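You operate a simulated robot arm through the tools that you are given. There is no shell and no other tool. Be economical: measure what you need, move in short steps, check, and stop when the job is done.

Carry out the task below with a simulated two-armed robot. There is one attempt and no reset: what you move stays moved.

TASK
Pick up the paper roll from the middle shelf of the low rack with one hand, pass it to the other hand and put it on the glass shelf. Set down upright: paper roll.
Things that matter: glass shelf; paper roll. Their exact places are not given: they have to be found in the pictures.

Only the result counts: the job must be done as asked and must still hold three seconds after the hand-in. Knocking over, shifting, dropping, spilling or breaking anything else fails it.

THE ROBOT
Two 7-joint arms with two-finger parallel grippers on one trunk, on a base that drives. Base frame: it is fixed to the floor where the robot stands at the start and does not move with it; the origin is under the middle of the robot, x ahead of it, y to its left, z up. Lengths are in cm, angles in degrees, forces in N, time in s.
The left shoulder is at the start at [6.1, 19.8, 80.4], the right one opposite. With the tool pointing down near the work surface each hand reaches from about 24 to 70 cm from the robot's upright axis, wherever it stands, measured 20 degrees to its own side. Places, roughly: glass shelf (18x50 cm) [-160, -62, 120]; paper roll (9x9x19 cm) [50, 20, 60]. Payload 1.57 kg a hand.
Tool frame (each hand has its own): the origin (TCP) lies between the finger pads and is the grasp point; the fingertips stand 3 cm ahead of it; z points along the fingers, y is the line along which they close. Largest opening 11 cm; finger width 2.4, thickness 1.2; the body of the gripper, 4.8 by 11.2 cm, starts 7.8 cm behind the TCP.
Orientation is told as [roll, pitch, yaw] about the base's x, y, z axes, in that order, counted from this pose: with the fingers straight down and closing along the base's y, the tool's x points along the base's -x, its y along +y and its z along -z.

THE INTERFACE
- The arms move only by the tool drive_tool. It takes "left_commands", "right_commands" or both (then of equal length, played together; a hand with none holds still); each is a list of rows, each a list of 7 numbers: the turn, a rotation vector about the base's x, y, z in degrees, then the shift along the base's x, y, z in cm, then the gripper command, from -1 (fully open) to 1 (shut), values between in proportion. In form: [[wx, wy, wz, x, y, z, gripper], ...]. A call has 1 to 8 rows; each row is the pose to reach, as a shift and turn from the pose commanded when the call began. Rows are played at 5 a second. More than 5 cm and 8.6 degrees between two rows, or a gripper value outside its range, and nothing of the call is played. A pose out of reach is approached as far as the arm can. The call stops where the force on the tool passes 40 N (or 10 N more than at its start, if that is more) or the arm is blocked; 0.2 s more then pass. Each finger travels about 7.2 cm/s and halts on what it meets, pressing with about 36 N; the grip force reading is that of the motor and also rises with nothing between the fingers. The clock runs only during rows and for 0.2 s after the last one: add rows that repeat a pose to give the fingers time. The reply holds the time, the measured pose of the TCP, the force on the tool along the base axes, the opening and the grip force, in the units named above and with some noise, with the torque about the TCP (base axes, N m) and any sound that the robot's microphone picked up.
- Cameras (640 x 400 px; columns grow to the right, rows downward): "scene" is now at [9.37, 2.52, 137.6]; the picture's right is [0.49, -0.87, 0.00], its down [-0.78, -0.44, -0.44] and it looks along [0.39, 0.22, -0.90] (base axes); focal length 261 px, centre (320, 200). "left" rides on the left gripper at [7, -1.6, -14.1] in its tool frame; the picture's right is [0.23, 0.97, 0.00], its down [-0.85, 0.20, -0.48] and it looks along [-0.47, 0.11, 0.88] (tool axes); focal length 222 px, centre (320, 200). "right" rides on the right gripper at [7, 1.6, -14.1] in its tool frame; the picture's right is [-0.23, 0.97, 0.00], its down [-0.86, -0.20, -0.48] and it looks along [-0.47, -0.11, 0.88] (tool axes); focal length 222 px, centre (320, 200).
- capture(camera): a new picture of that camera. No time passes.
- raise_lower(by): slides the trunk up (or, below 0, down) by that many cm; the arms and the scene camera ride with it, the base frame stays. It gives what a move gives, with no picture.
- roll_base(legs): drives the robot by 1 to 6 legs, each [ahead, left, turn to the left] in cm, cm and degrees, along the robot's own axes; the way and the turn of a leg run together, so that a leg with both is an arc; at most 150 cm and 180 degrees a leg. The arms and the cameras ride along, it lands a little off, and it stops where it bumps. It gives what a move gives.
- pan_tilt(pan, tilt): turns the head with the scene camera to pan (to the left, within 86 degrees either way) and tilt (down, from -29 to 69), counted from straight ahead of the robot. It gives what a move gives.
- locate(camera, pixels): for up to 12 pixels [column, row] of the newest picture of that camera ("zoom" is the newest enlarged one), the place [x, y, z] in the base frame of the surface seen there, good to about 0.3 cm, but the place of the scene camera against the robot may be out by one fixed shift of up to 1.2 cm in any direction. No time passes.
- enlarge(camera, box): a new picture of the part [left, top, right, bottom] of that camera's present view, enlarged. No time passes.
- hand_in(): hands the job in; it is judged then, once.

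Work in short steps. Measure before you move; look again where a grasp or a placing could have gone wrong, and mend it. You have 80 turns and 70 pictures in all, those below and enlarged ones among them. Open the grippers and draw the arms clear of the work before you hand the job in, unless the task says otherwise; then end with one line.

The tools are called after "Emit:" by a JSON object that holds its "name" and its "arguments". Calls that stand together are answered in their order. drive_tool: Moves the arms, as the interface text tells. Its arguments: {"type":"object","properties":{"left_commands":{"type":"array"},"right_commands":{"type":"array"}},"required":[]} The other tools are called the same way: raise_lower (by) slides the trunk up or down; roll_base (legs) drives the base; pan_tilt (pan, tilt) turns the head that bears the scene camera; capture (camera) takes a picture; locate (camera, pixels) gives the place of the surface under pixels of a picture; enlarge (camera, box) takes an enlarged picture of a part of a camera's view; hand_in () hands the job in.

At the start:

```text
t: 0.0
left_tool_pos: [31.82, 31.77, 79.36]
left_tool_rot: [-0.1, 0.0, 0.1]
left_contact_force: [-0.3, -0.2, -0.4]
left_torque: [0.0, -0.01, 0.0]
left_grip_width: 10.99
left_grip_force: 0.1
right_tool_pos: [31.36, -1.86, 75.93]
right_tool_rot: [-0.2, 0.2, -0.8]
right_contact_force: [-0.3, 0.2, -0.6]
right_torque: [-0.01, 0.03, -0.01]
right_grip_width: 11.0
right_grip_force: 0.1
trunk travel left (down, up): [-40.0, 59.0]
robot x, y, heading: [-0.33, -0.13, -0.1]
head pan, tilt: [29.3, 63.7]
```

scene: 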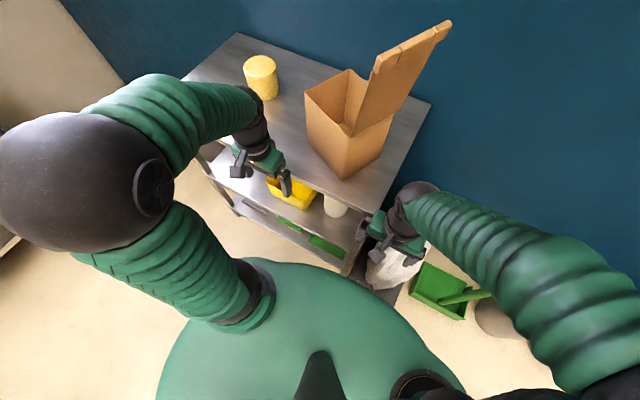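
right: 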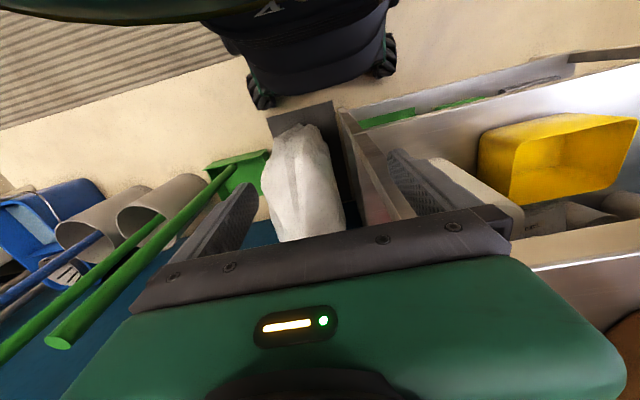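
left: 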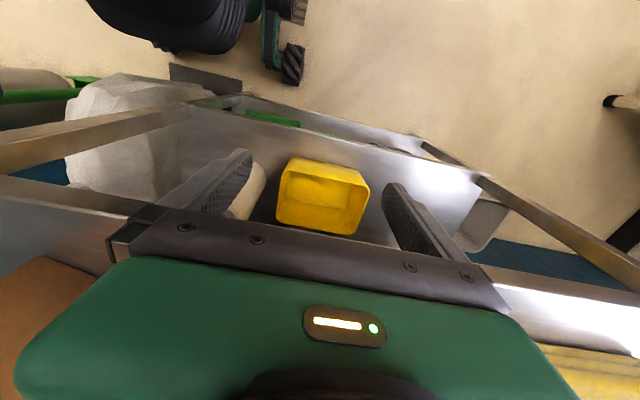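

The white roll seems to be at about (335,205) in the scene view, under the rack's top. I enlarge that part and measure places.

Emit:
{"name": "enlarge", "arguments": {"camera": "scene", "box": [180, 130, 440, 300]}}

Emit:
{"name": "locate", "arguments": {"camera": "scene", "pixels": [[335, 205], [330, 195], [290, 190], [235, 36], [430, 103], [355, 212], [205, 145], [345, 270], [300, 215], [235, 205], [327, 243], [262, 62]]}}

```text
2.35 times, centred on (310, 215) of scene
```

zoom: 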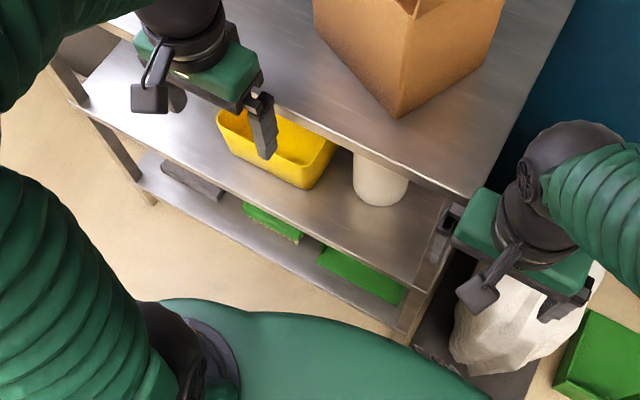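

```text
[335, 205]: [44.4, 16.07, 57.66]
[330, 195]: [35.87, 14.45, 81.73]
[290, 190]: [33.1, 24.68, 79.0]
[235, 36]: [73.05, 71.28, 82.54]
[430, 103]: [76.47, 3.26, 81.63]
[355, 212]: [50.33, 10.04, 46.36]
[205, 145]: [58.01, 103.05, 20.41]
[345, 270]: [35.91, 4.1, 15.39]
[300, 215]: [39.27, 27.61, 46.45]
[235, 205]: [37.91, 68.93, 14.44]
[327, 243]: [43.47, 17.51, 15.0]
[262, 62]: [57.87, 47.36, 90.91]
```

The roll stands at about [48,16], middle shelf at z≈46.5, front edge x≈36. I look to both sides for obstacles before moving the base.

Emit:
{"name": "pan_tilt", "arguments": {"pan": 86, "tilt": 25}}

Emit:
{"name": "capture", "arguments": {"camera": "scene"}}

Emit:
{"name": "pan_tilt", "arguments": {"pan": -86, "tilt": 25}}

Emit:
{"name": "capture", "arguments": {"camera": "scene"}}

```text
t: 1.3
left_tool_pos: [31.83, 31.8, 79.41]
left_tool_rot: [0.0, 0.0, 0.1]
left_contact_force: [-0.7, -0.1, -0.4]
left_torque: [0.04, -0.02, -0.02]
left_grip_width: 10.98
left_grip_force: 0.1
right_tool_pos: [31.41, -1.99, 75.93]
right_tool_rot: [-0.2, 0.2, -1.0]
right_contact_force: [0.1, 0.4, -0.3]
right_torque: [-0.01, 0.01, 0.01]
right_grip_width: 11.02
right_grip_force: 0.0
trunk travel left (down, up): [-40.0, 59.0]
robot x, y, heading: [0.57, -0.19, 0.0]
head pan, tilt: [85.9, 25.0]
```

```text
65 pictures are left
```

scene: 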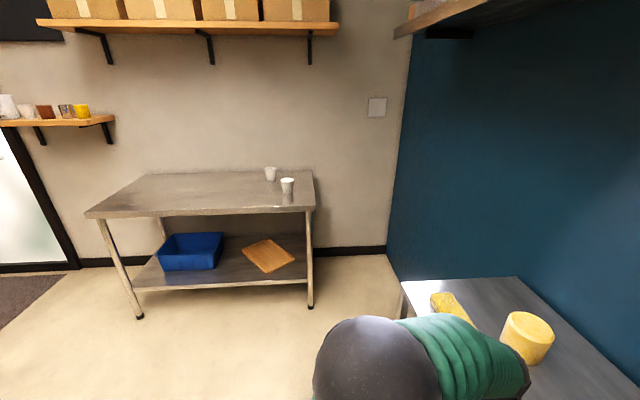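

```text
t: 3.9
left_tool_pos: [31.87, 31.78, 79.46]
left_tool_rot: [-0.1, 0.2, 0.0]
left_contact_force: [0.3, 0.2, -1.5]
left_torque: [0.04, 0.0, 0.0]
left_grip_width: 10.99
left_grip_force: 0.1
right_tool_pos: [31.48, -1.95, 75.87]
right_tool_rot: [-0.2, 0.2, -0.9]
right_contact_force: [0.1, 0.4, -0.7]
right_torque: [0.01, 0.04, -0.03]
right_grip_width: 11.01
right_grip_force: 0.1
trunk travel left (down, up): [-40.0, 59.0]
robot x, y, heading: [-0.25, -0.06, -0.1]
head pan, tilt: [-85.9, 25.0]
```

```text
64 pictures are left
```

scene: 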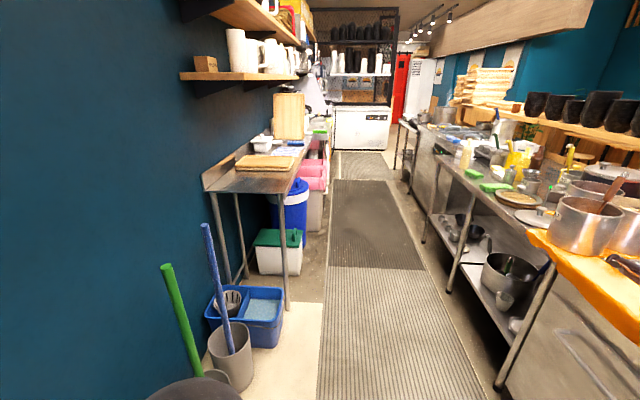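

The room is an aisle with a counter behind on the −x side. I measure that counter's front to know the free room behind me.

Emit:
{"name": "locate", "arguments": {"camera": "scene", "pixels": [[500, 380], [545, 250], [620, 380], [440, 175], [525, 108], [600, 130], [425, 250], [470, 330], [282, 300], [470, 95], [590, 15], [630, 180]]}}

```text
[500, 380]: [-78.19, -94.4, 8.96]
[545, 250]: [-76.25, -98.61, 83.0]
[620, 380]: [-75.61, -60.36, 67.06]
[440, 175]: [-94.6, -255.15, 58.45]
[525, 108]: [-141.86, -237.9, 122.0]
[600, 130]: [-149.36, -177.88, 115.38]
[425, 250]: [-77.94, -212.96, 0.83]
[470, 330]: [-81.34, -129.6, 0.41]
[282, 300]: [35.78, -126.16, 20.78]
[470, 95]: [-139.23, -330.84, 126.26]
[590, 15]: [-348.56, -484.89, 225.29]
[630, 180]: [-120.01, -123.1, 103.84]
```

The counter front is at x≈−76, so I have about 40 cm behind. I back off 20 cm and turn a little right to see the glass shelf.

Emit:
{"name": "roll_base", "arguments": {"legs": [[-20, 0, 0], [0, 0, -50]]}}

Emit:
{"name": "pan_tilt", "arguments": {"pan": -80, "tilt": 15}}

Emit:
{"name": "capture", "arguments": {"camera": "scene"}}

```text
t: 7.8
left_tool_pos: [24.89, -4.48, 79.36]
left_tool_rot: [0.0, -0.1, -50.7]
left_contact_force: [-0.6, 0.2, 0.7]
left_torque: [0.0, 0.0, -0.03]
left_grip_width: 11.0
left_grip_force: 0.0
right_tool_pos: [-1.56, -25.68, 75.93]
right_tool_rot: [-0.2, 0.2, -51.8]
right_contact_force: [0.3, 0.0, 0.3]
right_torque: [0.0, 0.0, 0.03]
right_grip_width: 11.0
right_grip_force: 0.1
trunk travel left (down, up): [-40.0, 59.0]
robot x, y, heading: [-20.04, -0.11, -50.6]
head pan, tilt: [-85.9, 25.0]
```

```text
t: 8.5
left_tool_pos: [24.89, -4.52, 79.34]
left_tool_rot: [0.0, 0.0, -50.7]
left_contact_force: [-0.4, -0.8, 0.1]
left_torque: [0.0, 0.02, -0.01]
left_grip_width: 11.0
left_grip_force: 0.0
right_tool_pos: [-1.62, -25.61, 75.88]
right_tool_rot: [-0.2, 0.2, -51.9]
right_contact_force: [-0.2, 0.7, 0.1]
right_torque: [0.04, -0.04, -0.01]
right_grip_width: 11.05
right_grip_force: 0.1
trunk travel left (down, up): [-40.0, 59.0]
robot x, y, heading: [-20.36, -0.29, -50.9]
head pan, tilt: [-80.0, 15.0]
```

```text
63 pictures are left
```

scene: 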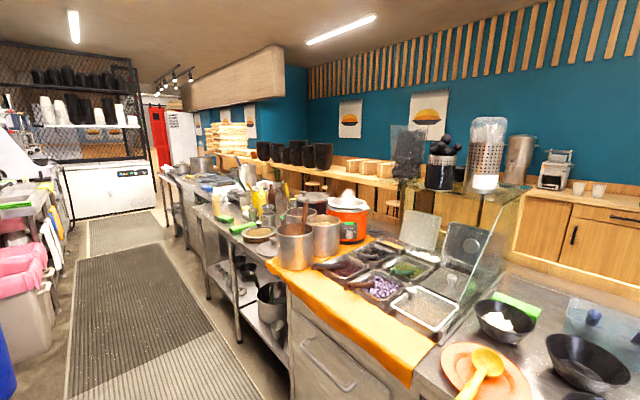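

The glass shelf appears to be the top of the sneeze guard carrying black cup, steel holder at (440–520,190). I enlarge and measure.

Emit:
{"name": "enlarge", "arguments": {"camera": "scene", "box": [360, 100, 560, 330]}}

Emit:
{"name": "locate", "arguments": {"camera": "scene", "pixels": [[445, 180], [487, 180], [408, 160], [512, 188], [500, 193], [460, 190], [400, 178], [415, 185], [520, 190], [430, 187], [490, 240], [480, 193]]}}

```text
1.74 times, centred on (460, 215) of scene
```

zoom: 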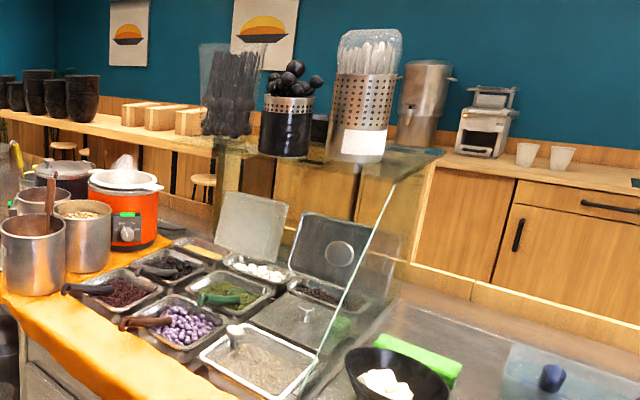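

```text
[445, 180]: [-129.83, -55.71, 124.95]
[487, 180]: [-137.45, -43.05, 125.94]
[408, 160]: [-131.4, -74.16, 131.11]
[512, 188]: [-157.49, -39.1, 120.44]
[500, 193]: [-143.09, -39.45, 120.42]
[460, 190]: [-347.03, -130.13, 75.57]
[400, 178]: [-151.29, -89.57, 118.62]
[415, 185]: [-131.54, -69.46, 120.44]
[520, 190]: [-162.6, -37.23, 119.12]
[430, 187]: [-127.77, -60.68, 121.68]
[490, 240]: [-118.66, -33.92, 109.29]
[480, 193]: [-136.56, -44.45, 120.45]
```

I raise the trunk and turn a little more to view the glass shelf from above.

Emit:
{"name": "raise_lower", "arguments": {"by": 50}}

Emit:
{"name": "roll_base", "arguments": {"legs": [[0, 0, -30]]}}

Emit:
{"name": "pan_tilt", "arguments": {"pan": -80, "tilt": 30}}

Emit:
{"name": "capture", "arguments": {"camera": "scene"}}

```text
refused: 50 is not a number from -40 to 40
```

```text
t: 10.4
left_tool_pos: [16.41, -26.55, 79.43]
left_tool_rot: [-0.1, -0.1, -81.1]
left_contact_force: [0.1, -0.7, -0.9]
left_torque: [-0.01, -0.04, 0.02]
left_grip_width: 11.04
left_grip_force: 0.1
right_tool_pos: [-17.1, -31.44, 75.86]
right_tool_rot: [-0.2, 0.3, -82.3]
right_contact_force: [-0.3, 0.1, -0.3]
right_torque: [-0.02, 0.02, 0.01]
right_grip_width: 11.02
right_grip_force: 0.0
trunk travel left (down, up): [-40.0, 59.0]
robot x, y, heading: [-20.21, -0.5, -81.5]
head pan, tilt: [-80.0, 15.0]
```

```text
t: 11.1
left_tool_pos: [16.47, -26.6, 79.37]
left_tool_rot: [0.1, 0.0, -81.0]
left_contact_force: [0.0, 0.9, -0.8]
left_torque: [-0.02, 0.01, 0.02]
left_grip_width: 11.02
left_grip_force: 0.2
right_tool_pos: [-17.1, -31.39, 76.01]
right_tool_rot: [-0.2, 0.3, -82.3]
right_contact_force: [0.1, -0.1, -0.4]
right_torque: [0.0, -0.04, 0.0]
right_grip_width: 11.01
right_grip_force: 0.1
trunk travel left (down, up): [-40.0, 59.0]
robot x, y, heading: [-20.19, -0.05, -81.3]
head pan, tilt: [-80.0, 30.0]
```

```text
61 pictures are left
```

scene: 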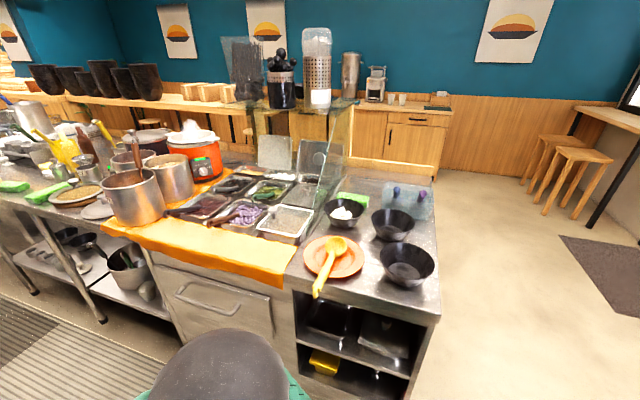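

The counter ends on the right with free floor beyond. I raise 40 cm for a view from above and measure.

Emit:
{"name": "raise_lower", "arguments": {"by": 40}}

Emit:
{"name": "capture", "arguments": {"camera": "scene"}}

Emit:
{"name": "enlarge", "arguments": {"camera": "scene", "box": [200, 40, 400, 200]}}

```text
t: 15.0
left_tool_pos: [16.4, -26.75, 119.36]
left_tool_rot: [0.0, -0.1, -81.1]
left_contact_force: [0.7, 0.4, 0.7]
left_torque: [0.02, 0.01, -0.02]
left_grip_width: 10.99
left_grip_force: 0.1
right_tool_pos: [-17.15, -31.47, 115.9]
right_tool_rot: [-0.2, 0.2, -82.1]
right_contact_force: [0.9, -0.9, 0.5]
right_torque: [-0.01, 0.0, -0.01]
right_grip_width: 11.01
right_grip_force: 0.1
trunk travel left (down, up): [-80.0, 19.0]
robot x, y, heading: [-20.19, 0.12, -81.1]
head pan, tilt: [-80.0, 30.0]
```

```text
60 pictures are left
```

scene: 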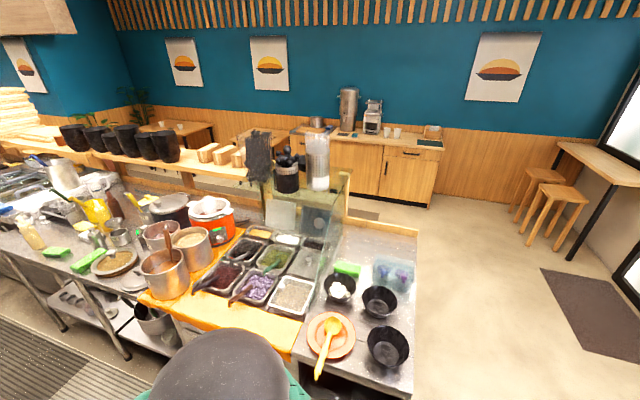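

```text
2.50 times, centred on (300, 120) of scene
```

zoom: 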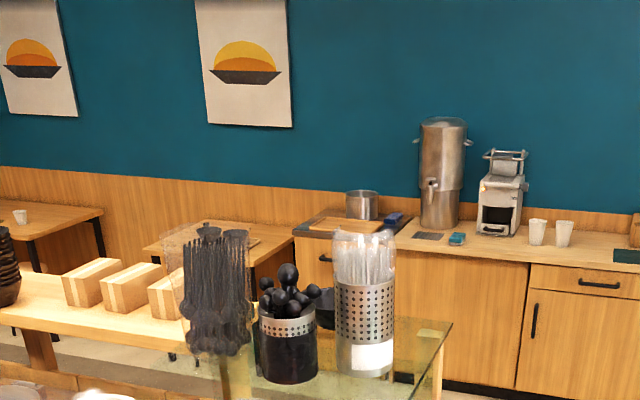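

Emit:
{"name": "locate", "arguments": {"camera": "zoom", "pixels": [[365, 375], [290, 380], [225, 355], [452, 322], [415, 395], [425, 350], [330, 375], [255, 385], [265, 300], [395, 385], [400, 330], [440, 330]]}}

Emit:
{"name": "locate", "arguments": {"camera": "scene", "pixels": [[417, 230], [410, 398], [345, 215], [430, 205], [300, 358], [380, 213], [365, 190], [540, 300], [600, 330], [500, 250], [240, 180], [345, 180]]}}

```text
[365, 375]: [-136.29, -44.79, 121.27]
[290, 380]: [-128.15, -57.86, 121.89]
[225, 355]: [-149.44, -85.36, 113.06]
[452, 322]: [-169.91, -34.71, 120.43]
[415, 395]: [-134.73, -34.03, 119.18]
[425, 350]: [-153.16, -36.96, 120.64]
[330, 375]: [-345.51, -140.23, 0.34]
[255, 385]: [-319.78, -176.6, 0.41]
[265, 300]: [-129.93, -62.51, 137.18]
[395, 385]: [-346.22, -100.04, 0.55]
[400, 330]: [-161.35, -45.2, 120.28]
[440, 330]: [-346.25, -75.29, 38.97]
```

```text
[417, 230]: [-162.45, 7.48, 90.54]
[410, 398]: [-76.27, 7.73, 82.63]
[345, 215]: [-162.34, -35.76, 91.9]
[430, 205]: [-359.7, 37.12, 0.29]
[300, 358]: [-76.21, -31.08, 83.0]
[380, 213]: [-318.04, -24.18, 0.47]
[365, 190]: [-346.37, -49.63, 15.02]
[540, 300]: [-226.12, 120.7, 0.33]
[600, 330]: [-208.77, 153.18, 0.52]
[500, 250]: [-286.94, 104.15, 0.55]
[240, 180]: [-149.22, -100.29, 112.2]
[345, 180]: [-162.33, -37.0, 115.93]
```

The counter is x −76…−162 up to y≈8; the glass top at z≈120.4 has a free back strip x≈−169…−151, best reached from the far (−x) side around the counter's end. First fetch the roll: I turn back to face the rack while high.

Emit:
{"name": "roll_base", "arguments": {"legs": [[0, 0, 81]]}}

Emit:
{"name": "drive_tool", "arguments": {"left_commands": [[0, -8, 0, 1, -1, 0, -1], [0, -16, 0, 2, -2, 0, -1], [0, -24, 0, 3, -3, 0, -1], [0, -32, 0, 4, -4, 0, -1], [0, -40, 0, 5, -5, 0, -1], [0, -48, 0, 6, -6, 0, -1], [0, -56, 0, 7, -7, 0, -1], [0, -64, 0, 8, -8, 0, -1]]}}

```text
t: 18.8
left_tool_pos: [11.97, 31.78, 119.32]
left_tool_rot: [-0.1, 0.0, 0.1]
left_contact_force: [-0.1, -0.1, 1.4]
left_torque: [0.03, -0.02, 0.04]
left_grip_width: 11.04
left_grip_force: 0.1
right_tool_pos: [11.52, -2.12, 115.76]
right_tool_rot: [-0.2, 0.2, -1.0]
right_contact_force: [-0.4, -1.0, -0.4]
right_torque: [0.01, 0.0, 0.0]
right_grip_width: 11.01
right_grip_force: 0.1
trunk travel left (down, up): [-80.0, 19.0]
robot x, y, heading: [-19.65, -0.03, -0.2]
head pan, tilt: [-80.0, 30.0]
```

```text
t: 20.6
left_tool_pos: [30.75, 28.78, 121.57]
left_tool_rot: [0.3, -63.8, -0.2]
left_contact_force: [0.1, -0.5, 0.4]
left_torque: [0.03, 0.07, 0.03]
left_grip_width: 11.0
left_grip_force: 0.0
left hand out of reach, approached as far as the arm can: row 3, 4, 5, 6, 7, 8
right_tool_pos: [11.76, -2.41, 115.77]
right_tool_rot: [0.0, 0.2, -1.1]
right_contact_force: [0.0, -0.2, -0.1]
right_torque: [0.03, 0.03, 0.01]
right_grip_width: 11.0
right_grip_force: 0.0
trunk travel left (down, up): [-80.0, 19.0]
robot x, y, heading: [-19.91, -0.11, -0.0]
head pan, tilt: [-80.0, 30.0]
```

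The left hand is now pitched forward with TCP about 51 ahead of the axis. I back 10 cm, lower the trunk, and look with the left and scene cameras.

Emit:
{"name": "roll_base", "arguments": {"legs": [[-10, 0, 0]]}}

Emit:
{"name": "raise_lower", "arguments": {"by": -40}}

Emit:
{"name": "raise_lower", "arguments": {"by": -18}}

Emit:
{"name": "pan_tilt", "arguments": {"pan": 5, "tilt": 45}}

Emit:
{"name": "capture", "arguments": {"camera": "scene"}}

Emit:
{"name": "capture", "arguments": {"camera": "left"}}

```text
t: 21.8
left_tool_pos: [21.26, 29.27, 121.42]
left_tool_rot: [-0.4, -63.6, 0.3]
left_contact_force: [0.3, -0.5, -0.5]
left_torque: [0.01, -0.03, -0.01]
left_grip_width: 11.0
left_grip_force: 0.1
right_tool_pos: [1.92, -1.91, 115.7]
right_tool_rot: [-0.2, 0.6, -1.3]
right_contact_force: [0.2, 0.4, 0.1]
right_torque: [0.02, -0.03, 0.01]
right_grip_width: 11.0
right_grip_force: 0.1
trunk travel left (down, up): [-80.0, 19.0]
robot x, y, heading: [-30.08, -0.19, 0.2]
head pan, tilt: [-80.0, 30.0]
```

```text
t: 25.6
left_tool_pos: [20.31, 29.08, 81.76]
left_tool_rot: [-0.2, -63.9, 0.1]
left_contact_force: [0.0, -0.2, 0.1]
left_torque: [-0.03, -0.06, 0.02]
left_grip_width: 10.99
left_grip_force: 0.0
right_tool_pos: [1.29, -2.23, 75.83]
right_tool_rot: [-0.3, 0.2, -1.5]
right_contact_force: [-0.8, 0.2, -0.1]
right_torque: [-0.01, 0.02, -0.02]
right_grip_width: 11.01
right_grip_force: 0.0
trunk travel left (down, up): [-40.0, 59.0]
robot x, y, heading: [-30.24, -0.44, 0.2]
head pan, tilt: [-80.0, 30.0]
```

```text
t: 27.6
left_tool_pos: [20.29, 28.98, 63.72]
left_tool_rot: [-0.3, -64.0, 0.0]
left_contact_force: [-0.7, -0.8, 0.2]
left_torque: [0.01, 0.0, 0.0]
left_grip_width: 11.0
left_grip_force: 0.1
right_tool_pos: [1.21, -2.28, 57.84]
right_tool_rot: [-0.3, 0.3, -1.5]
right_contact_force: [-0.2, 0.0, -0.3]
right_torque: [0.0, -0.02, -0.02]
right_grip_width: 11.02
right_grip_force: 0.0
trunk travel left (down, up): [-22.0, 77.0]
robot x, y, heading: [-30.05, 0.01, -0.3]
head pan, tilt: [-80.0, 30.0]
```

```text
t: 29.2
left_tool_pos: [20.42, 29.07, 63.77]
left_tool_rot: [-0.3, -63.9, 0.0]
left_contact_force: [-0.2, 0.4, 0.2]
left_torque: [-0.02, 0.0, 0.01]
left_grip_width: 10.99
left_grip_force: 0.1
right_tool_pos: [1.23, -2.26, 57.96]
right_tool_rot: [-0.2, 0.2, -1.5]
right_contact_force: [-0.3, 0.9, 0.4]
right_torque: [0.01, 0.0, 0.0]
right_grip_width: 11.0
right_grip_force: 0.0
trunk travel left (down, up): [-22.0, 77.0]
robot x, y, heading: [-30.29, 0.1, -0.2]
head pan, tilt: [5.0, 45.0]
```

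```text
58 pictures are left
```

scene: 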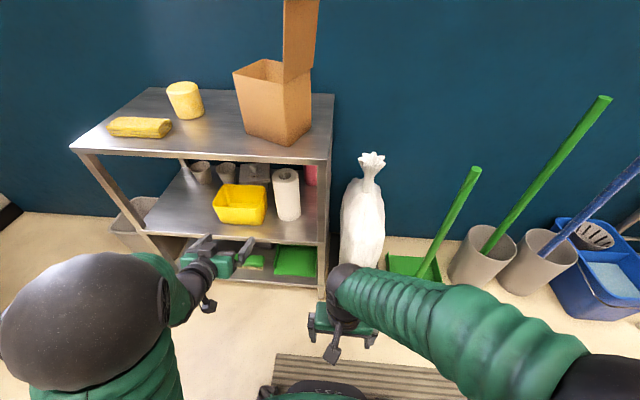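

```text
57 pictures are left
```

left: 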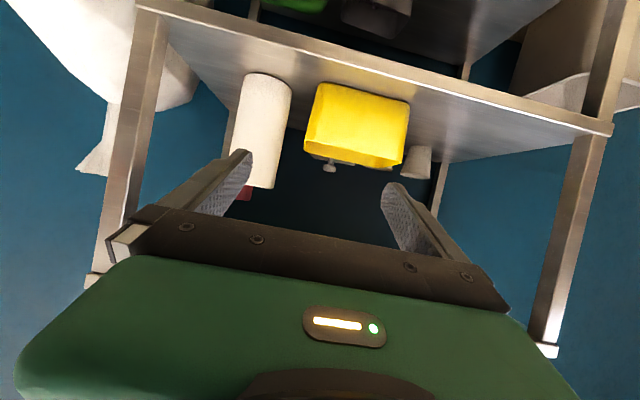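

The roll is clearly visible in both views: scene (286,195), left (262,130). I measure roll, yellow box and posts.

Emit:
{"name": "locate", "arguments": {"camera": "left", "pixels": [[243, 130], [262, 130], [285, 130], [265, 82], [262, 175], [318, 95], [312, 140], [362, 90], [148, 60], [340, 60], [405, 105], [255, 70]]}}

Emit:
{"name": "enlarge", "arguments": {"camera": "scene", "box": [190, 130, 350, 270]}}

Emit:
{"name": "locate", "arguments": {"camera": "scene", "pixels": [[286, 172], [287, 215], [276, 195], [286, 195], [298, 195], [266, 205], [322, 230], [240, 195], [285, 243], [310, 160]]}}

```text
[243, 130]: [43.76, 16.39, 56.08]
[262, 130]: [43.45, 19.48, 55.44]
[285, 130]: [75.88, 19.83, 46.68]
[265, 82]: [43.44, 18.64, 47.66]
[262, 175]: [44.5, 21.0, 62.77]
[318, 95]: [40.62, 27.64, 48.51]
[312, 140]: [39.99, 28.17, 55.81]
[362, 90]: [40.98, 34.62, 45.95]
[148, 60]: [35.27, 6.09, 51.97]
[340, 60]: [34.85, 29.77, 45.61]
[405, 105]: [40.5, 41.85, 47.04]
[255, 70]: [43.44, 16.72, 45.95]
```

```text
2.86 times, centred on (270, 200) of scene
```

zoom: 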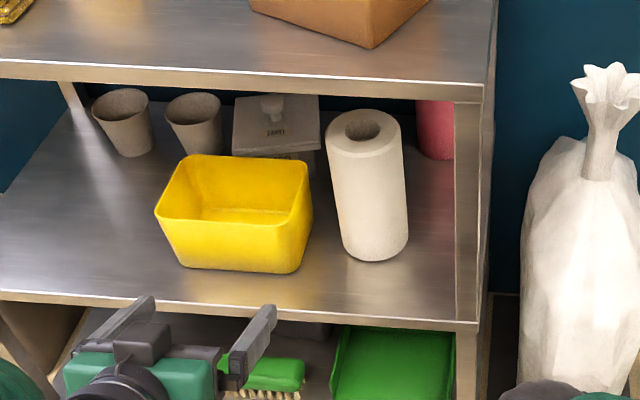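

```text
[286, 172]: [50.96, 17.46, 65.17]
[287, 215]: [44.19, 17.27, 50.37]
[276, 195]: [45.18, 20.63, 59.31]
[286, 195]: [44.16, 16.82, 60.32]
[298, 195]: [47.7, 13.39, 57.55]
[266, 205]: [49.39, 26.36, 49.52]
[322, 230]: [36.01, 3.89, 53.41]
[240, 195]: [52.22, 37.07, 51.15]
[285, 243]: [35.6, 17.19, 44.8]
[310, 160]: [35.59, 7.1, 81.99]
```

From the left camera the roll's axis is at about (47.8, 18.5), the yellow box starts at y≈27, the shelf top is z≈46. I bring the left TCP to about (22,18.5,52.5) in front of the rack.

Emit:
{"name": "drive_tool", "arguments": {"left_commands": [[0, 0, 0, 3, -1.4, -2.2, -1], [0, 0, 0, 6, -2.8, -4.4, -1], [0, 0, 0, 9, -4.1, -6.6, -1], [0, 0, 0, 12, -5.5, -8.8, -1], [0, 0, 0, 12, -5.5, -8.8, -1]]}}

```text
t: 30.4
left_tool_pos: [32.29, 23.82, 55.54]
left_tool_rot: [-1.0, -64.2, 1.4]
left_contact_force: [-0.4, 0.2, -0.5]
left_torque: [0.0, 0.03, -0.01]
left_grip_width: 11.02
left_grip_force: 0.1
right_tool_pos: [1.33, -2.36, 57.92]
right_tool_rot: [-0.3, 0.3, -1.5]
right_contact_force: [-0.2, -0.3, 0.5]
right_torque: [0.0, 0.03, 0.02]
right_grip_width: 11.02
right_grip_force: 0.1
trunk travel left (down, up): [-22.0, 77.0]
robot x, y, heading: [-29.9, 0.21, 0.1]
head pan, tilt: [5.0, 45.0]
```

The commands are counted from the reached pose. I correct sideways to y=18.5 and z=52.5, backing slightly, then look.

Emit:
{"name": "drive_tool", "arguments": {"left_commands": [[0, 0, 0, -1, -2.7, -1.5, -1], [1, 0, -1.4, -1.5, -5.3, -3, -1], [1, 0, -1.4, -1.5, -5.3, -3, -1]]}}

Emit:
{"name": "capture", "arguments": {"camera": "left"}}

```text
t: 30.9
left_tool_pos: [30.98, 32.42, 55.93]
left_tool_rot: [-6.6, -65.4, 16.9]
left_contact_force: [0.0, 0.2, 0.4]
left_torque: [0.0, -0.02, -0.01]
left_grip_width: 11.02
left_grip_force: 0.1
left hand out of reach, approached as far as the arm can: row 1, 2
right_tool_pos: [1.3, -2.3, 57.82]
right_tool_rot: [-0.4, 0.3, -1.8]
right_contact_force: [0.2, 0.6, -0.9]
right_torque: [-0.03, 0.0, 0.0]
right_grip_width: 10.98
right_grip_force: 0.0
trunk travel left (down, up): [-22.0, 77.0]
robot x, y, heading: [-30.01, 0.12, 0.0]
head pan, tilt: [5.0, 45.0]
stopped in row 2 (left hand): the arm was blocked; the commanded pose is now the measured one
```

```text
55 pictures are left
```

left: 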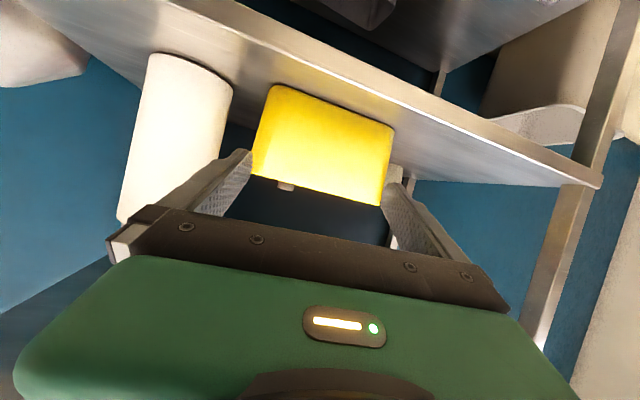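

The left arm dislikes reaching inward here (joint limit), yaw drifted 17°. I shift the robot back 6 and right 13 so the roll lies in the arm's natural lane, then straighten the hand.

Emit:
{"name": "roll_base", "arguments": {"legs": [[-6, 0, 0], [0, -13, 0]]}}

Emit:
{"name": "drive_tool", "arguments": {"left_commands": [[1, 0, -4, 2, -0.5, -1, -1], [2, 0, -8, 4, -1, -2, -1], [2.8, 1, -11, 5, -1.5, -3, -1], [2.8, 1, -11, 5, -1.5, -3, -1]]}}

```text
t: 32.7
left_tool_pos: [24.83, 19.46, 55.68]
left_tool_rot: [-5.4, -65.0, 16.0]
left_contact_force: [0.6, -0.1, 0.1]
left_torque: [-0.04, -0.02, -0.02]
left_grip_width: 10.99
left_grip_force: 0.0
right_tool_pos: [-4.76, -15.47, 57.83]
right_tool_rot: [-0.3, 0.2, -1.7]
right_contact_force: [-1.0, 0.3, 1.5]
right_torque: [-0.01, 0.0, 0.03]
right_grip_width: 11.0
right_grip_force: 0.1
trunk travel left (down, up): [-22.0, 77.0]
robot x, y, heading: [-35.89, -13.05, -0.3]
head pan, tilt: [5.0, 45.0]
```

```text
t: 33.7
left_tool_pos: [29.88, 17.87, 52.82]
left_tool_rot: [1.7, -64.6, -1.5]
left_contact_force: [-0.4, -0.3, 0.8]
left_torque: [0.0, -0.01, 0.02]
left_grip_width: 10.99
left_grip_force: 0.0
right_tool_pos: [-4.87, -15.61, 57.77]
right_tool_rot: [-0.1, 0.2, -1.8]
right_contact_force: [0.0, 0.4, -0.4]
right_torque: [0.02, -0.05, 0.0]
right_grip_width: 10.97
right_grip_force: 0.0
trunk travel left (down, up): [-22.0, 77.0]
robot x, y, heading: [-36.18, -13.35, -0.3]
head pan, tilt: [5.0, 45.0]
```

Now the hand is at (29.9,17.9,52.8), straight. I move 0.6 left, roll ahead 7 cm, and check the alignment.

Emit:
{"name": "drive_tool", "arguments": {"left_commands": [[0, 0, 0, 0, 0.6, 0, -1], [0, 0, 0, 0, 0.6, 0, -1]]}}

Emit:
{"name": "roll_base", "arguments": {"legs": [[7, 0, 0]]}}

Emit:
{"name": "capture", "arguments": {"camera": "left"}}

Emit:
{"name": "capture", "arguments": {"camera": "scene"}}

```text
t: 34.3
left_tool_pos: [29.84, 18.38, 52.85]
left_tool_rot: [1.5, -64.6, -1.4]
left_contact_force: [0.8, 0.1, -0.7]
left_torque: [0.02, 0.02, -0.01]
left_grip_width: 10.99
left_grip_force: 0.2
right_tool_pos: [-4.77, -15.68, 57.81]
right_tool_rot: [-0.3, 0.2, -1.9]
right_contact_force: [0.3, -0.4, -0.7]
right_torque: [-0.03, -0.01, -0.01]
right_grip_width: 11.0
right_grip_force: 0.0
trunk travel left (down, up): [-22.0, 77.0]
robot x, y, heading: [-36.24, -13.07, -0.2]
head pan, tilt: [5.0, 45.0]
```

```text
t: 35.3
left_tool_pos: [37.25, 18.46, 52.79]
left_tool_rot: [1.6, -64.5, -1.4]
left_contact_force: [-0.2, -0.1, -1.2]
left_torque: [-0.02, 0.01, -0.01]
left_grip_width: 11.0
left_grip_force: 0.0
right_tool_pos: [2.49, -15.81, 57.98]
right_tool_rot: [-0.2, 0.2, -1.9]
right_contact_force: [0.2, 0.7, 0.3]
right_torque: [0.0, 0.02, 0.03]
right_grip_width: 11.03
right_grip_force: 0.0
trunk travel left (down, up): [-22.0, 77.0]
robot x, y, heading: [-28.75, -13.49, -0.0]
head pan, tilt: [5.0, 45.0]
```

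```text
54 pictures are left
```

left: 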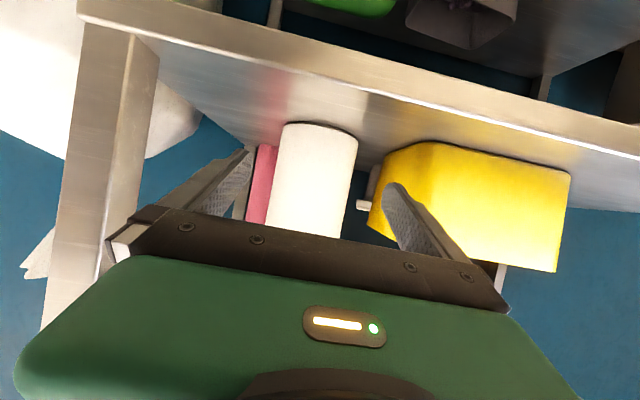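

```text
53 pictures are left
```

scene: 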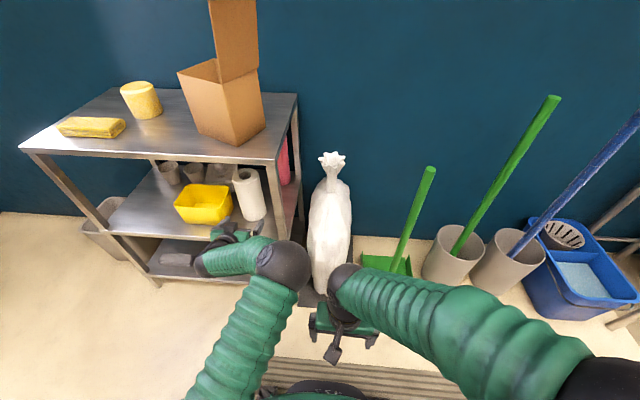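

The roll sits between the fingers in the left view (col 270–357 against fingertips 245 and 385). I measure it precisely.

Emit:
{"name": "locate", "arguments": {"camera": "left", "pixels": [[285, 170], [315, 170], [345, 170], [318, 130], [290, 200], [335, 200], [385, 170], [380, 200], [300, 150], [335, 150]]}}

```text
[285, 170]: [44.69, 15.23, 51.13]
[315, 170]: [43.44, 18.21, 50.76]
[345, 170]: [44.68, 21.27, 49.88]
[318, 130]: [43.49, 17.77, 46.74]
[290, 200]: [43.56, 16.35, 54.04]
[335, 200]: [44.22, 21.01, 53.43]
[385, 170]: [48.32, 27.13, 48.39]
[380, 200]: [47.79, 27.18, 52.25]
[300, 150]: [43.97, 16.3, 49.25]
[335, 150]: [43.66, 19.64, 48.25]
```

The roll's axis is at (47.9, 18.25). I roll 4 cm ahead, then finish with the arm.

Emit:
{"name": "roll_base", "arguments": {"legs": [[4, 0, 0]]}}

```text
t: 36.2
left_tool_pos: [41.17, 18.4, 52.74]
left_tool_rot: [1.6, -64.5, -1.4]
left_contact_force: [-0.3, -1.1, -0.2]
left_torque: [-0.03, -0.06, -0.01]
left_grip_width: 10.98
left_grip_force: 0.1
right_tool_pos: [6.5, -15.82, 57.83]
right_tool_rot: [-0.3, 0.1, -2.0]
right_contact_force: [0.6, 0.4, 1.1]
right_torque: [-0.02, -0.01, 0.0]
right_grip_width: 11.0
right_grip_force: 0.1
trunk travel left (down, up): [-22.0, 77.0]
robot x, y, heading: [-24.45, -12.99, -0.1]
head pan, tilt: [5.0, 45.0]
```

The hand is at (41.2,18.4,52.7), free of contact. I advance 6.6 cm with the arm, fingers open.

Emit:
{"name": "drive_tool", "arguments": {"left_commands": [[0, 0, 0, 2.2, -0.1, 0, -1], [0, 0, 0, 4.4, -0.15, 0, -1], [0, 0, 0, 6.6, -0.15, 0, -1], [0, 0, 0, 6.6, -0.15, 0, -1]]}}

Emit:
{"name": "capture", "arguments": {"camera": "left"}}

```text
t: 37.2
left_tool_pos: [47.39, 18.07, 52.91]
left_tool_rot: [1.6, -64.6, -1.4]
left_contact_force: [-0.6, -1.3, 0.7]
left_torque: [-0.02, 0.01, -0.01]
left_grip_width: 11.0
left_grip_force: 0.0
right_tool_pos: [6.42, -15.8, 57.85]
right_tool_rot: [-0.3, 0.2, -2.2]
right_contact_force: [0.2, 0.2, 0.4]
right_torque: [-0.04, -0.03, -0.01]
right_grip_width: 11.01
right_grip_force: 0.0
trunk travel left (down, up): [-22.0, 77.0]
robot x, y, heading: [-24.62, -13.45, -0.3]
head pan, tilt: [5.0, 45.0]
```

```text
52 pictures are left
```

left: 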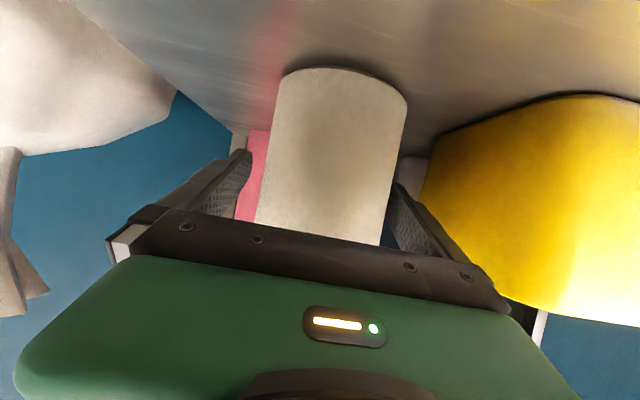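

The roll is between the fingers, slightly nearer the +y finger. I shift +0.3 in y and close.

Emit:
{"name": "drive_tool", "arguments": {"left_commands": [[0, 0, 0, 0.3, 0.3, 0, -1], [0, 0, 0, 0.3, 0.3, 0, 0], [0, 0, 0, 0.3, 0.3, 0, 1], [0, 0, 0, 0.3, 0.3, 0, 1], [0, 0, 0, 0.3, 0.3, 0, 1]]}}

```text
t: 38.4
left_tool_pos: [47.76, 18.37, 52.86]
left_tool_rot: [1.6, -64.7, -1.4]
left_contact_force: [0.7, 0.3, 0.4]
left_torque: [-0.15, -0.05, 0.02]
left_grip_width: 8.93
left_grip_force: 35.8
right_tool_pos: [6.38, -15.9, 57.96]
right_tool_rot: [-0.3, 0.1, -2.2]
right_contact_force: [0.5, 0.3, -0.3]
right_torque: [0.02, -0.02, 0.04]
right_grip_width: 10.99
right_grip_force: 0.1
trunk travel left (down, up): [-22.0, 77.0]
robot x, y, heading: [-25.04, -13.33, -0.5]
head pan, tilt: [5.0, 45.0]
```

Gripped at 8.93 cm. I lift 3 cm and then back the base straight out.

Emit:
{"name": "drive_tool", "arguments": {"left_commands": [[0, 0, 0, 0, 0, 1, 1], [0, 0, 0, 0, 0, 2, 1], [0, 0, 0, 0, 0, 3, 1], [0, 0, 0, 0, 0, 3, 1]]}}

Emit:
{"name": "capture", "arguments": {"camera": "left"}}

```text
t: 39.4
left_tool_pos: [47.79, 18.45, 55.77]
left_tool_rot: [1.6, -64.5, -1.5]
left_contact_force: [0.3, 0.2, -2.4]
left_torque: [0.03, -0.06, 0.03]
left_grip_width: 8.94
left_grip_force: 36.3
right_tool_pos: [6.4, -15.87, 57.96]
right_tool_rot: [-0.4, 0.1, -2.2]
right_contact_force: [-0.4, 0.5, 0.0]
right_torque: [0.01, 0.02, 0.0]
right_grip_width: 11.01
right_grip_force: 0.1
trunk travel left (down, up): [-22.0, 77.0]
robot x, y, heading: [-24.93, -13.37, -0.2]
head pan, tilt: [5.0, 45.0]
```

```text
51 pictures are left
```

left: 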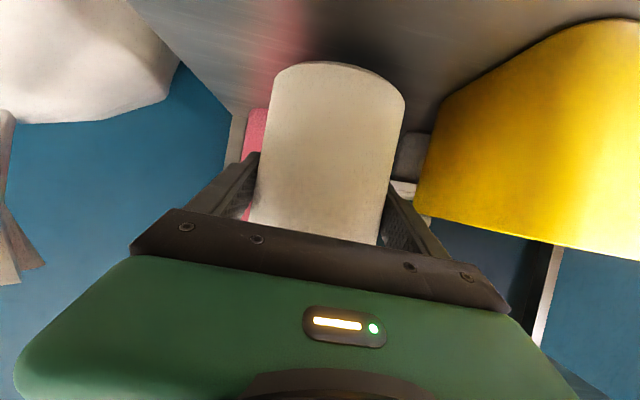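

Lifted cleanly. I retract the arm 6 cm and the base 15 cm.

Emit:
{"name": "drive_tool", "arguments": {"left_commands": [[0, 0, 0, -2, 0, 0.3, 1], [0, 0, 0, -4, 0, 0.6, 1], [0, 0, 0, -6, 0, 1, 1], [0, 0, 0, -6, 0, 1, 1]]}}

Emit:
{"name": "roll_base", "arguments": {"legs": [[-15, 0, 0]]}}

Emit:
{"name": "capture", "arguments": {"camera": "scene"}}

```text
t: 40.4
left_tool_pos: [41.75, 18.47, 56.79]
left_tool_rot: [1.6, -64.5, -1.5]
left_contact_force: [-0.4, -0.2, -1.2]
left_torque: [0.0, 0.01, 0.01]
left_grip_width: 8.95
left_grip_force: 36.2
right_tool_pos: [6.39, -15.86, 57.88]
right_tool_rot: [-0.3, 0.1, -2.2]
right_contact_force: [-0.9, 0.3, 1.1]
right_torque: [-0.03, -0.02, 0.05]
right_grip_width: 10.99
right_grip_force: 0.0
trunk travel left (down, up): [-22.0, 77.0]
robot x, y, heading: [-25.0, -13.45, -0.2]
head pan, tilt: [5.0, 45.0]
```

```text
t: 41.8
left_tool_pos: [26.38, 18.57, 56.98]
left_tool_rot: [1.6, -64.7, -1.3]
left_contact_force: [-0.3, 0.1, -1.3]
left_torque: [0.0, -0.02, 0.03]
left_grip_width: 8.94
left_grip_force: 36.3
right_tool_pos: [-8.94, -15.91, 57.97]
right_tool_rot: [-0.4, 0.0, -2.1]
right_contact_force: [0.4, 0.7, -0.2]
right_torque: [0.01, 0.0, 0.01]
right_grip_width: 10.99
right_grip_force: 0.0
trunk travel left (down, up): [-22.0, 77.0]
robot x, y, heading: [-39.91, -13.56, 0.1]
head pan, tilt: [5.0, 45.0]
```

```text
50 pictures are left
```

scene: 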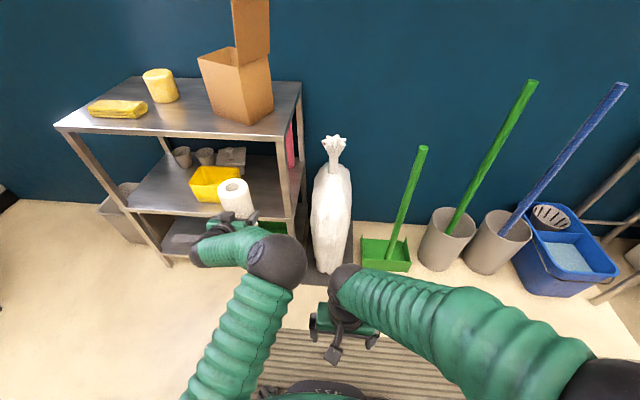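

The roll is held upright and clear. I strafe left 83 cm to open floor (no turning needed; the base can strafe all the way round), then look back-left.

Emit:
{"name": "roll_base", "arguments": {"legs": [[0, 83, 0]]}}

Emit:
{"name": "pan_tilt", "arguments": {"pan": 86, "tilt": 30}}

Emit:
{"name": "capture", "arguments": {"camera": "scene"}}

```text
t: 46.0
left_tool_pos: [27.1, 95.66, 56.86]
left_tool_rot: [1.7, -64.7, -2.1]
left_contact_force: [0.3, -0.1, -2.3]
left_torque: [0.0, 0.02, 0.01]
left_grip_width: 8.94
left_grip_force: 35.9
right_tool_pos: [-8.31, 61.6, 57.91]
right_tool_rot: [-0.1, 0.0, -2.8]
right_contact_force: [-0.1, 0.3, 0.3]
right_torque: [-0.01, 0.02, -0.02]
right_grip_width: 11.01
right_grip_force: 0.0
trunk travel left (down, up): [-22.0, 77.0]
robot x, y, heading: [-39.66, 64.5, -0.8]
head pan, tilt: [5.0, 45.0]
```

```text
t: 47.5
left_tool_pos: [27.19, 95.7, 56.88]
left_tool_rot: [1.6, -64.8, -2.0]
left_contact_force: [0.3, -0.2, -2.2]
left_torque: [-0.01, 0.01, 0.0]
left_grip_width: 8.91
left_grip_force: 36.3
right_tool_pos: [-8.29, 61.46, 58.06]
right_tool_rot: [-0.2, -0.1, -3.1]
right_contact_force: [-0.9, -0.4, 0.1]
right_torque: [0.01, 0.01, -0.01]
right_grip_width: 11.0
right_grip_force: 0.1
trunk travel left (down, up): [-22.0, 77.0]
robot x, y, heading: [-39.63, 64.37, -0.7]
head pan, tilt: [85.9, 30.0]
```

```text
49 pictures are left
```

scene: 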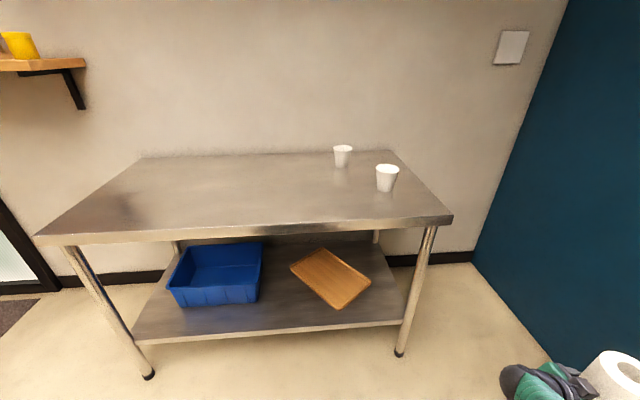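

I check the table's distance.

Emit:
{"name": "locate", "arguments": {"camera": "scene", "pixels": [[250, 240], [445, 222], [148, 375], [400, 353], [40, 240]]}}

```text
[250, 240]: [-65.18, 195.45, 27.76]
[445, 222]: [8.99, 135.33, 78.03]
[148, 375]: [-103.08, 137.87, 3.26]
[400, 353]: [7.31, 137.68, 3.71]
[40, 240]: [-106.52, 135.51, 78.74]
```

The table starts at y≈135; my way back along y≈64 is free between it and the counter's end (y≈8). I back 110 cm.

Emit:
{"name": "roll_base", "arguments": {"legs": [[-110, 0, 0]]}}

Emit:
{"name": "pan_tilt", "arguments": {"pan": -86, "tilt": 35}}

Emit:
{"name": "capture", "arguments": {"camera": "scene"}}

```text
t: 53.0
left_tool_pos: [-80.91, 97.38, 57.01]
left_tool_rot: [1.6, -64.8, -0.7]
left_contact_force: [0.6, -0.7, -2.4]
left_torque: [0.02, 0.03, 0.0]
left_grip_width: 8.96
left_grip_force: 36.1
right_tool_pos: [-115.58, 62.29, 57.96]
right_tool_rot: [-0.2, 0.0, -1.9]
right_contact_force: [-0.1, 0.3, -0.1]
right_torque: [-0.03, -0.02, -0.03]
right_grip_width: 10.99
right_grip_force: 0.1
trunk travel left (down, up): [-22.0, 77.0]
robot x, y, heading: [-147.11, 64.72, 0.5]
head pan, tilt: [85.9, 30.0]
```

```text
t: 55.6
left_tool_pos: [-80.99, 97.3, 56.95]
left_tool_rot: [1.6, -64.8, -0.8]
left_contact_force: [0.5, 0.3, -2.5]
left_torque: [-0.03, 0.02, 0.0]
left_grip_width: 8.91
left_grip_force: 36.3
right_tool_pos: [-115.59, 62.19, 58.0]
right_tool_rot: [-0.3, -0.1, -2.0]
right_contact_force: [-0.6, 0.0, 1.2]
right_torque: [0.0, 0.02, -0.01]
right_grip_width: 11.0
right_grip_force: 0.1
trunk travel left (down, up): [-22.0, 77.0]
robot x, y, heading: [-147.22, 64.86, 0.4]
head pan, tilt: [-85.9, 35.0]
```

```text
48 pictures are left
```

scene: 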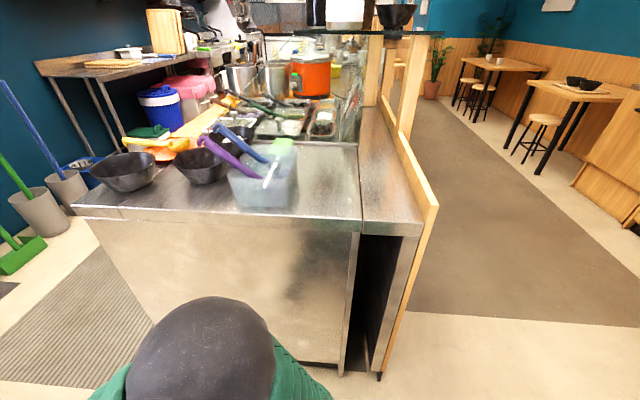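

The customer aisle looks free. I measure the partition, shelf edge and tables opposite.

Emit:
{"name": "locate", "arguments": {"camera": "scene", "pixels": [[436, 205], [380, 375], [395, 30], [430, 35], [400, 15], [540, 170], [600, 200], [407, 130], [370, 33], [300, 32], [345, 15], [575, 185]]}}

Emit:
{"name": "enlarge", "arguments": {"camera": "scene", "box": [260, 0, 480, 140]}}

```text
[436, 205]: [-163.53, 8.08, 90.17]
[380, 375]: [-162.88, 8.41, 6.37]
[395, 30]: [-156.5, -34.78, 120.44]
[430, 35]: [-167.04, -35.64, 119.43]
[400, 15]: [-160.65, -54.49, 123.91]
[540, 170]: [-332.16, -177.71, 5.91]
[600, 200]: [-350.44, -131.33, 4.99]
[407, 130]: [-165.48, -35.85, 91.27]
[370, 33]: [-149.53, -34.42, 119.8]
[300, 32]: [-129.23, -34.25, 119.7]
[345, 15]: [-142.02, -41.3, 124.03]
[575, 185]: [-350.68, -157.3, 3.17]
```

```text
2.86 times, centred on (370, 70) of scene
```

zoom: 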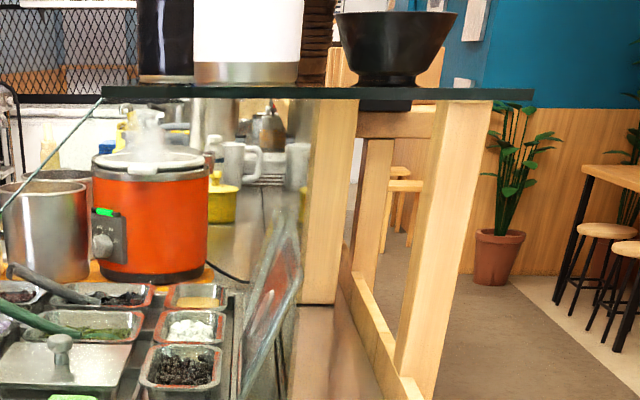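

The shelf strip also carries a black bowl around (−160,−60), so I need a view from above. I back to x≈−240 and raise the trunk.

Emit:
{"name": "roll_base", "arguments": {"legs": [[-92, 0, 0]]}}

Emit:
{"name": "raise_lower", "arguments": {"by": 40}}

Emit:
{"name": "raise_lower", "arguments": {"by": 35}}

Emit:
{"name": "pan_tilt", "arguments": {"pan": -55, "tilt": 35}}

Emit:
{"name": "capture", "arguments": {"camera": "scene"}}

```text
t: 60.5
left_tool_pos: [-174.6, 96.95, 57.07]
left_tool_rot: [1.6, -64.8, 0.7]
left_contact_force: [0.0, -0.2, -3.0]
left_torque: [-0.03, -0.03, -0.01]
left_grip_width: 8.91
left_grip_force: 36.0
right_tool_pos: [-208.3, 60.99, 58.04]
right_tool_rot: [-0.3, -0.1, -0.5]
right_contact_force: [-0.2, 0.4, 0.3]
right_torque: [-0.02, 0.05, 0.0]
right_grip_width: 10.99
right_grip_force: 0.0
trunk travel left (down, up): [-22.0, 77.0]
robot x, y, heading: [-239.82, 63.02, 1.9]
head pan, tilt: [-85.9, 35.0]
```

```text
t: 64.3
left_tool_pos: [-174.61, 96.91, 97.15]
left_tool_rot: [1.6, -64.9, 0.8]
left_contact_force: [-1.2, -0.7, -1.8]
left_torque: [0.01, -0.01, -0.02]
left_grip_width: 8.88
left_grip_force: 36.7
right_tool_pos: [-208.34, 60.96, 97.92]
right_tool_rot: [-0.3, -0.1, -0.5]
right_contact_force: [0.6, -0.3, 0.1]
right_torque: [-0.02, 0.01, -0.04]
right_grip_width: 10.98
right_grip_force: 0.1
trunk travel left (down, up): [-62.0, 37.0]
robot x, y, heading: [-239.41, 63.15, 1.9]
head pan, tilt: [-85.9, 35.0]
```

```text
t: 67.8
left_tool_pos: [-174.46, 96.94, 132.29]
left_tool_rot: [1.6, -64.8, 0.8]
left_contact_force: [-0.4, -0.3, -1.6]
left_torque: [0.01, -0.03, -0.02]
left_grip_width: 8.9
left_grip_force: 35.9
right_tool_pos: [-208.23, 60.94, 133.05]
right_tool_rot: [-0.4, 0.0, -0.6]
right_contact_force: [0.0, -0.4, 0.6]
right_torque: [-0.02, -0.01, 0.0]
right_grip_width: 10.98
right_grip_force: 0.1
trunk travel left (down, up): [-97.0, 2.0]
robot x, y, heading: [-239.87, 62.44, 2.2]
head pan, tilt: [-85.9, 35.0]
```

```text
t: 68.7
left_tool_pos: [-174.45, 96.98, 132.16]
left_tool_rot: [1.6, -64.8, 0.8]
left_contact_force: [-0.3, -0.4, -2.1]
left_torque: [0.03, 0.02, 0.01]
left_grip_width: 8.91
left_grip_force: 36.5
right_tool_pos: [-208.26, 61.09, 132.99]
right_tool_rot: [-0.3, 0.0, -0.5]
right_contact_force: [0.3, -0.3, -0.6]
right_torque: [0.02, 0.03, 0.0]
right_grip_width: 11.01
right_grip_force: 0.0
trunk travel left (down, up): [-97.0, 2.0]
robot x, y, heading: [-239.5, 62.8, 1.9]
head pan, tilt: [-55.0, 35.0]
```

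```text
46 pictures are left
```

scene: 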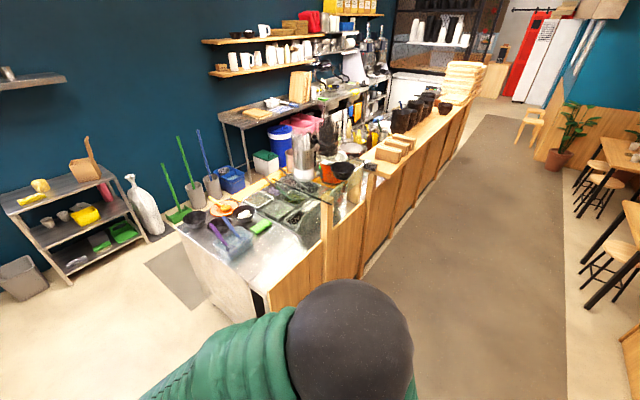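

The aisle is open, and I'm in free space for the handover. I yaw the left hand inward (−60°) while bringing the roll toward the middle, in two steps.

Emit:
{"name": "drive_tool", "arguments": {"left_commands": [[0, 0, -8, -1, -1, 0, 1], [0, 0, -16, -2, -2, 0, 1], [0, 0, -24, -3, -4, 0, 1], [0, 0, -32, -4, -6, 0, 1], [0, 0, -32, -4, -6, 0, 1]]}}

```text
t: 69.9
left_tool_pos: [-178.26, 90.86, 131.99]
left_tool_rot: [1.6, -64.9, -31.3]
left_contact_force: [-0.2, -0.4, -2.4]
left_torque: [-0.02, -0.03, -0.03]
left_grip_width: 8.91
left_grip_force: 36.3
right_tool_pos: [-208.3, 61.04, 132.94]
right_tool_rot: [-0.2, -0.2, -0.4]
right_contact_force: [-0.3, -0.3, 0.0]
right_torque: [-0.01, 0.02, -0.01]
right_grip_width: 11.01
right_grip_force: 0.0
trunk travel left (down, up): [-97.0, 2.0]
robot x, y, heading: [-239.58, 62.68, 1.7]
head pan, tilt: [-55.0, 35.0]
```

That worked. I continue the left yaw and move the right hand outward at the same time.

Emit:
{"name": "drive_tool", "arguments": {"left_commands": [[0, 0, -6, -1, -2, 0, 1], [0, 0, -12, -2, -4, 0, 1], [0, 0, -18, -3, -6, 0, 1], [0, 0, -24, -4, -8, 0, 1], [0, 0, -30, -5, -10, 0, 1], [0, 0, -30, -5, -10, 0, 1]], "right_commands": [[0, 0, 0, 0, -4, 0, -1], [0, 0, 0, 0, -8, 0, -1], [0, 0, 0, 0, -12, 0, -1], [0, 0, 0, 0, -16, 0, -1], [0, 0, 0, 0, -20, 0, -1], [0, 0, 0, 0, -20, 0, -1]]}}

Emit:
{"name": "pan_tilt", "arguments": {"pan": 0, "tilt": 50}}

Emit:
{"name": "capture", "arguments": {"camera": "scene"}}

```text
t: 71.3
left_tool_pos: [-183.54, 80.85, 131.97]
left_tool_rot: [1.7, -64.9, -61.3]
left_contact_force: [-0.2, -1.2, -2.1]
left_torque: [0.04, 0.0, 0.01]
left_grip_width: 8.91
left_grip_force: 36.2
right_tool_pos: [-208.28, 40.98, 133.24]
right_tool_rot: [-0.3, -0.1, -0.5]
right_contact_force: [-0.8, 0.0, -0.3]
right_torque: [-0.03, 0.03, 0.01]
right_grip_width: 11.02
right_grip_force: 0.0
trunk travel left (down, up): [-97.0, 2.0]
robot x, y, heading: [-239.24, 62.55, 2.0]
head pan, tilt: [-55.0, 35.0]
```

```text
t: 72.5
left_tool_pos: [-183.65, 80.92, 131.95]
left_tool_rot: [1.6, -65.0, -61.2]
left_contact_force: [0.3, -0.4, -3.3]
left_torque: [-0.03, 0.01, -0.02]
left_grip_width: 8.9
left_grip_force: 36.3
right_tool_pos: [-208.25, 41.07, 133.2]
right_tool_rot: [-0.3, -0.1, -0.5]
right_contact_force: [-0.2, -0.4, 0.6]
right_torque: [0.01, -0.03, 0.0]
right_grip_width: 11.0
right_grip_force: 0.0
trunk travel left (down, up): [-97.0, 2.0]
robot x, y, heading: [-239.41, 62.96, 2.2]
head pan, tilt: [0.0, 50.0]
```

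```text
45 pictures are left
```

scene: 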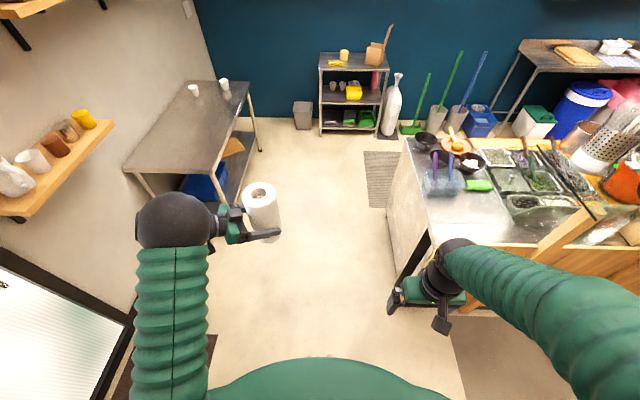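

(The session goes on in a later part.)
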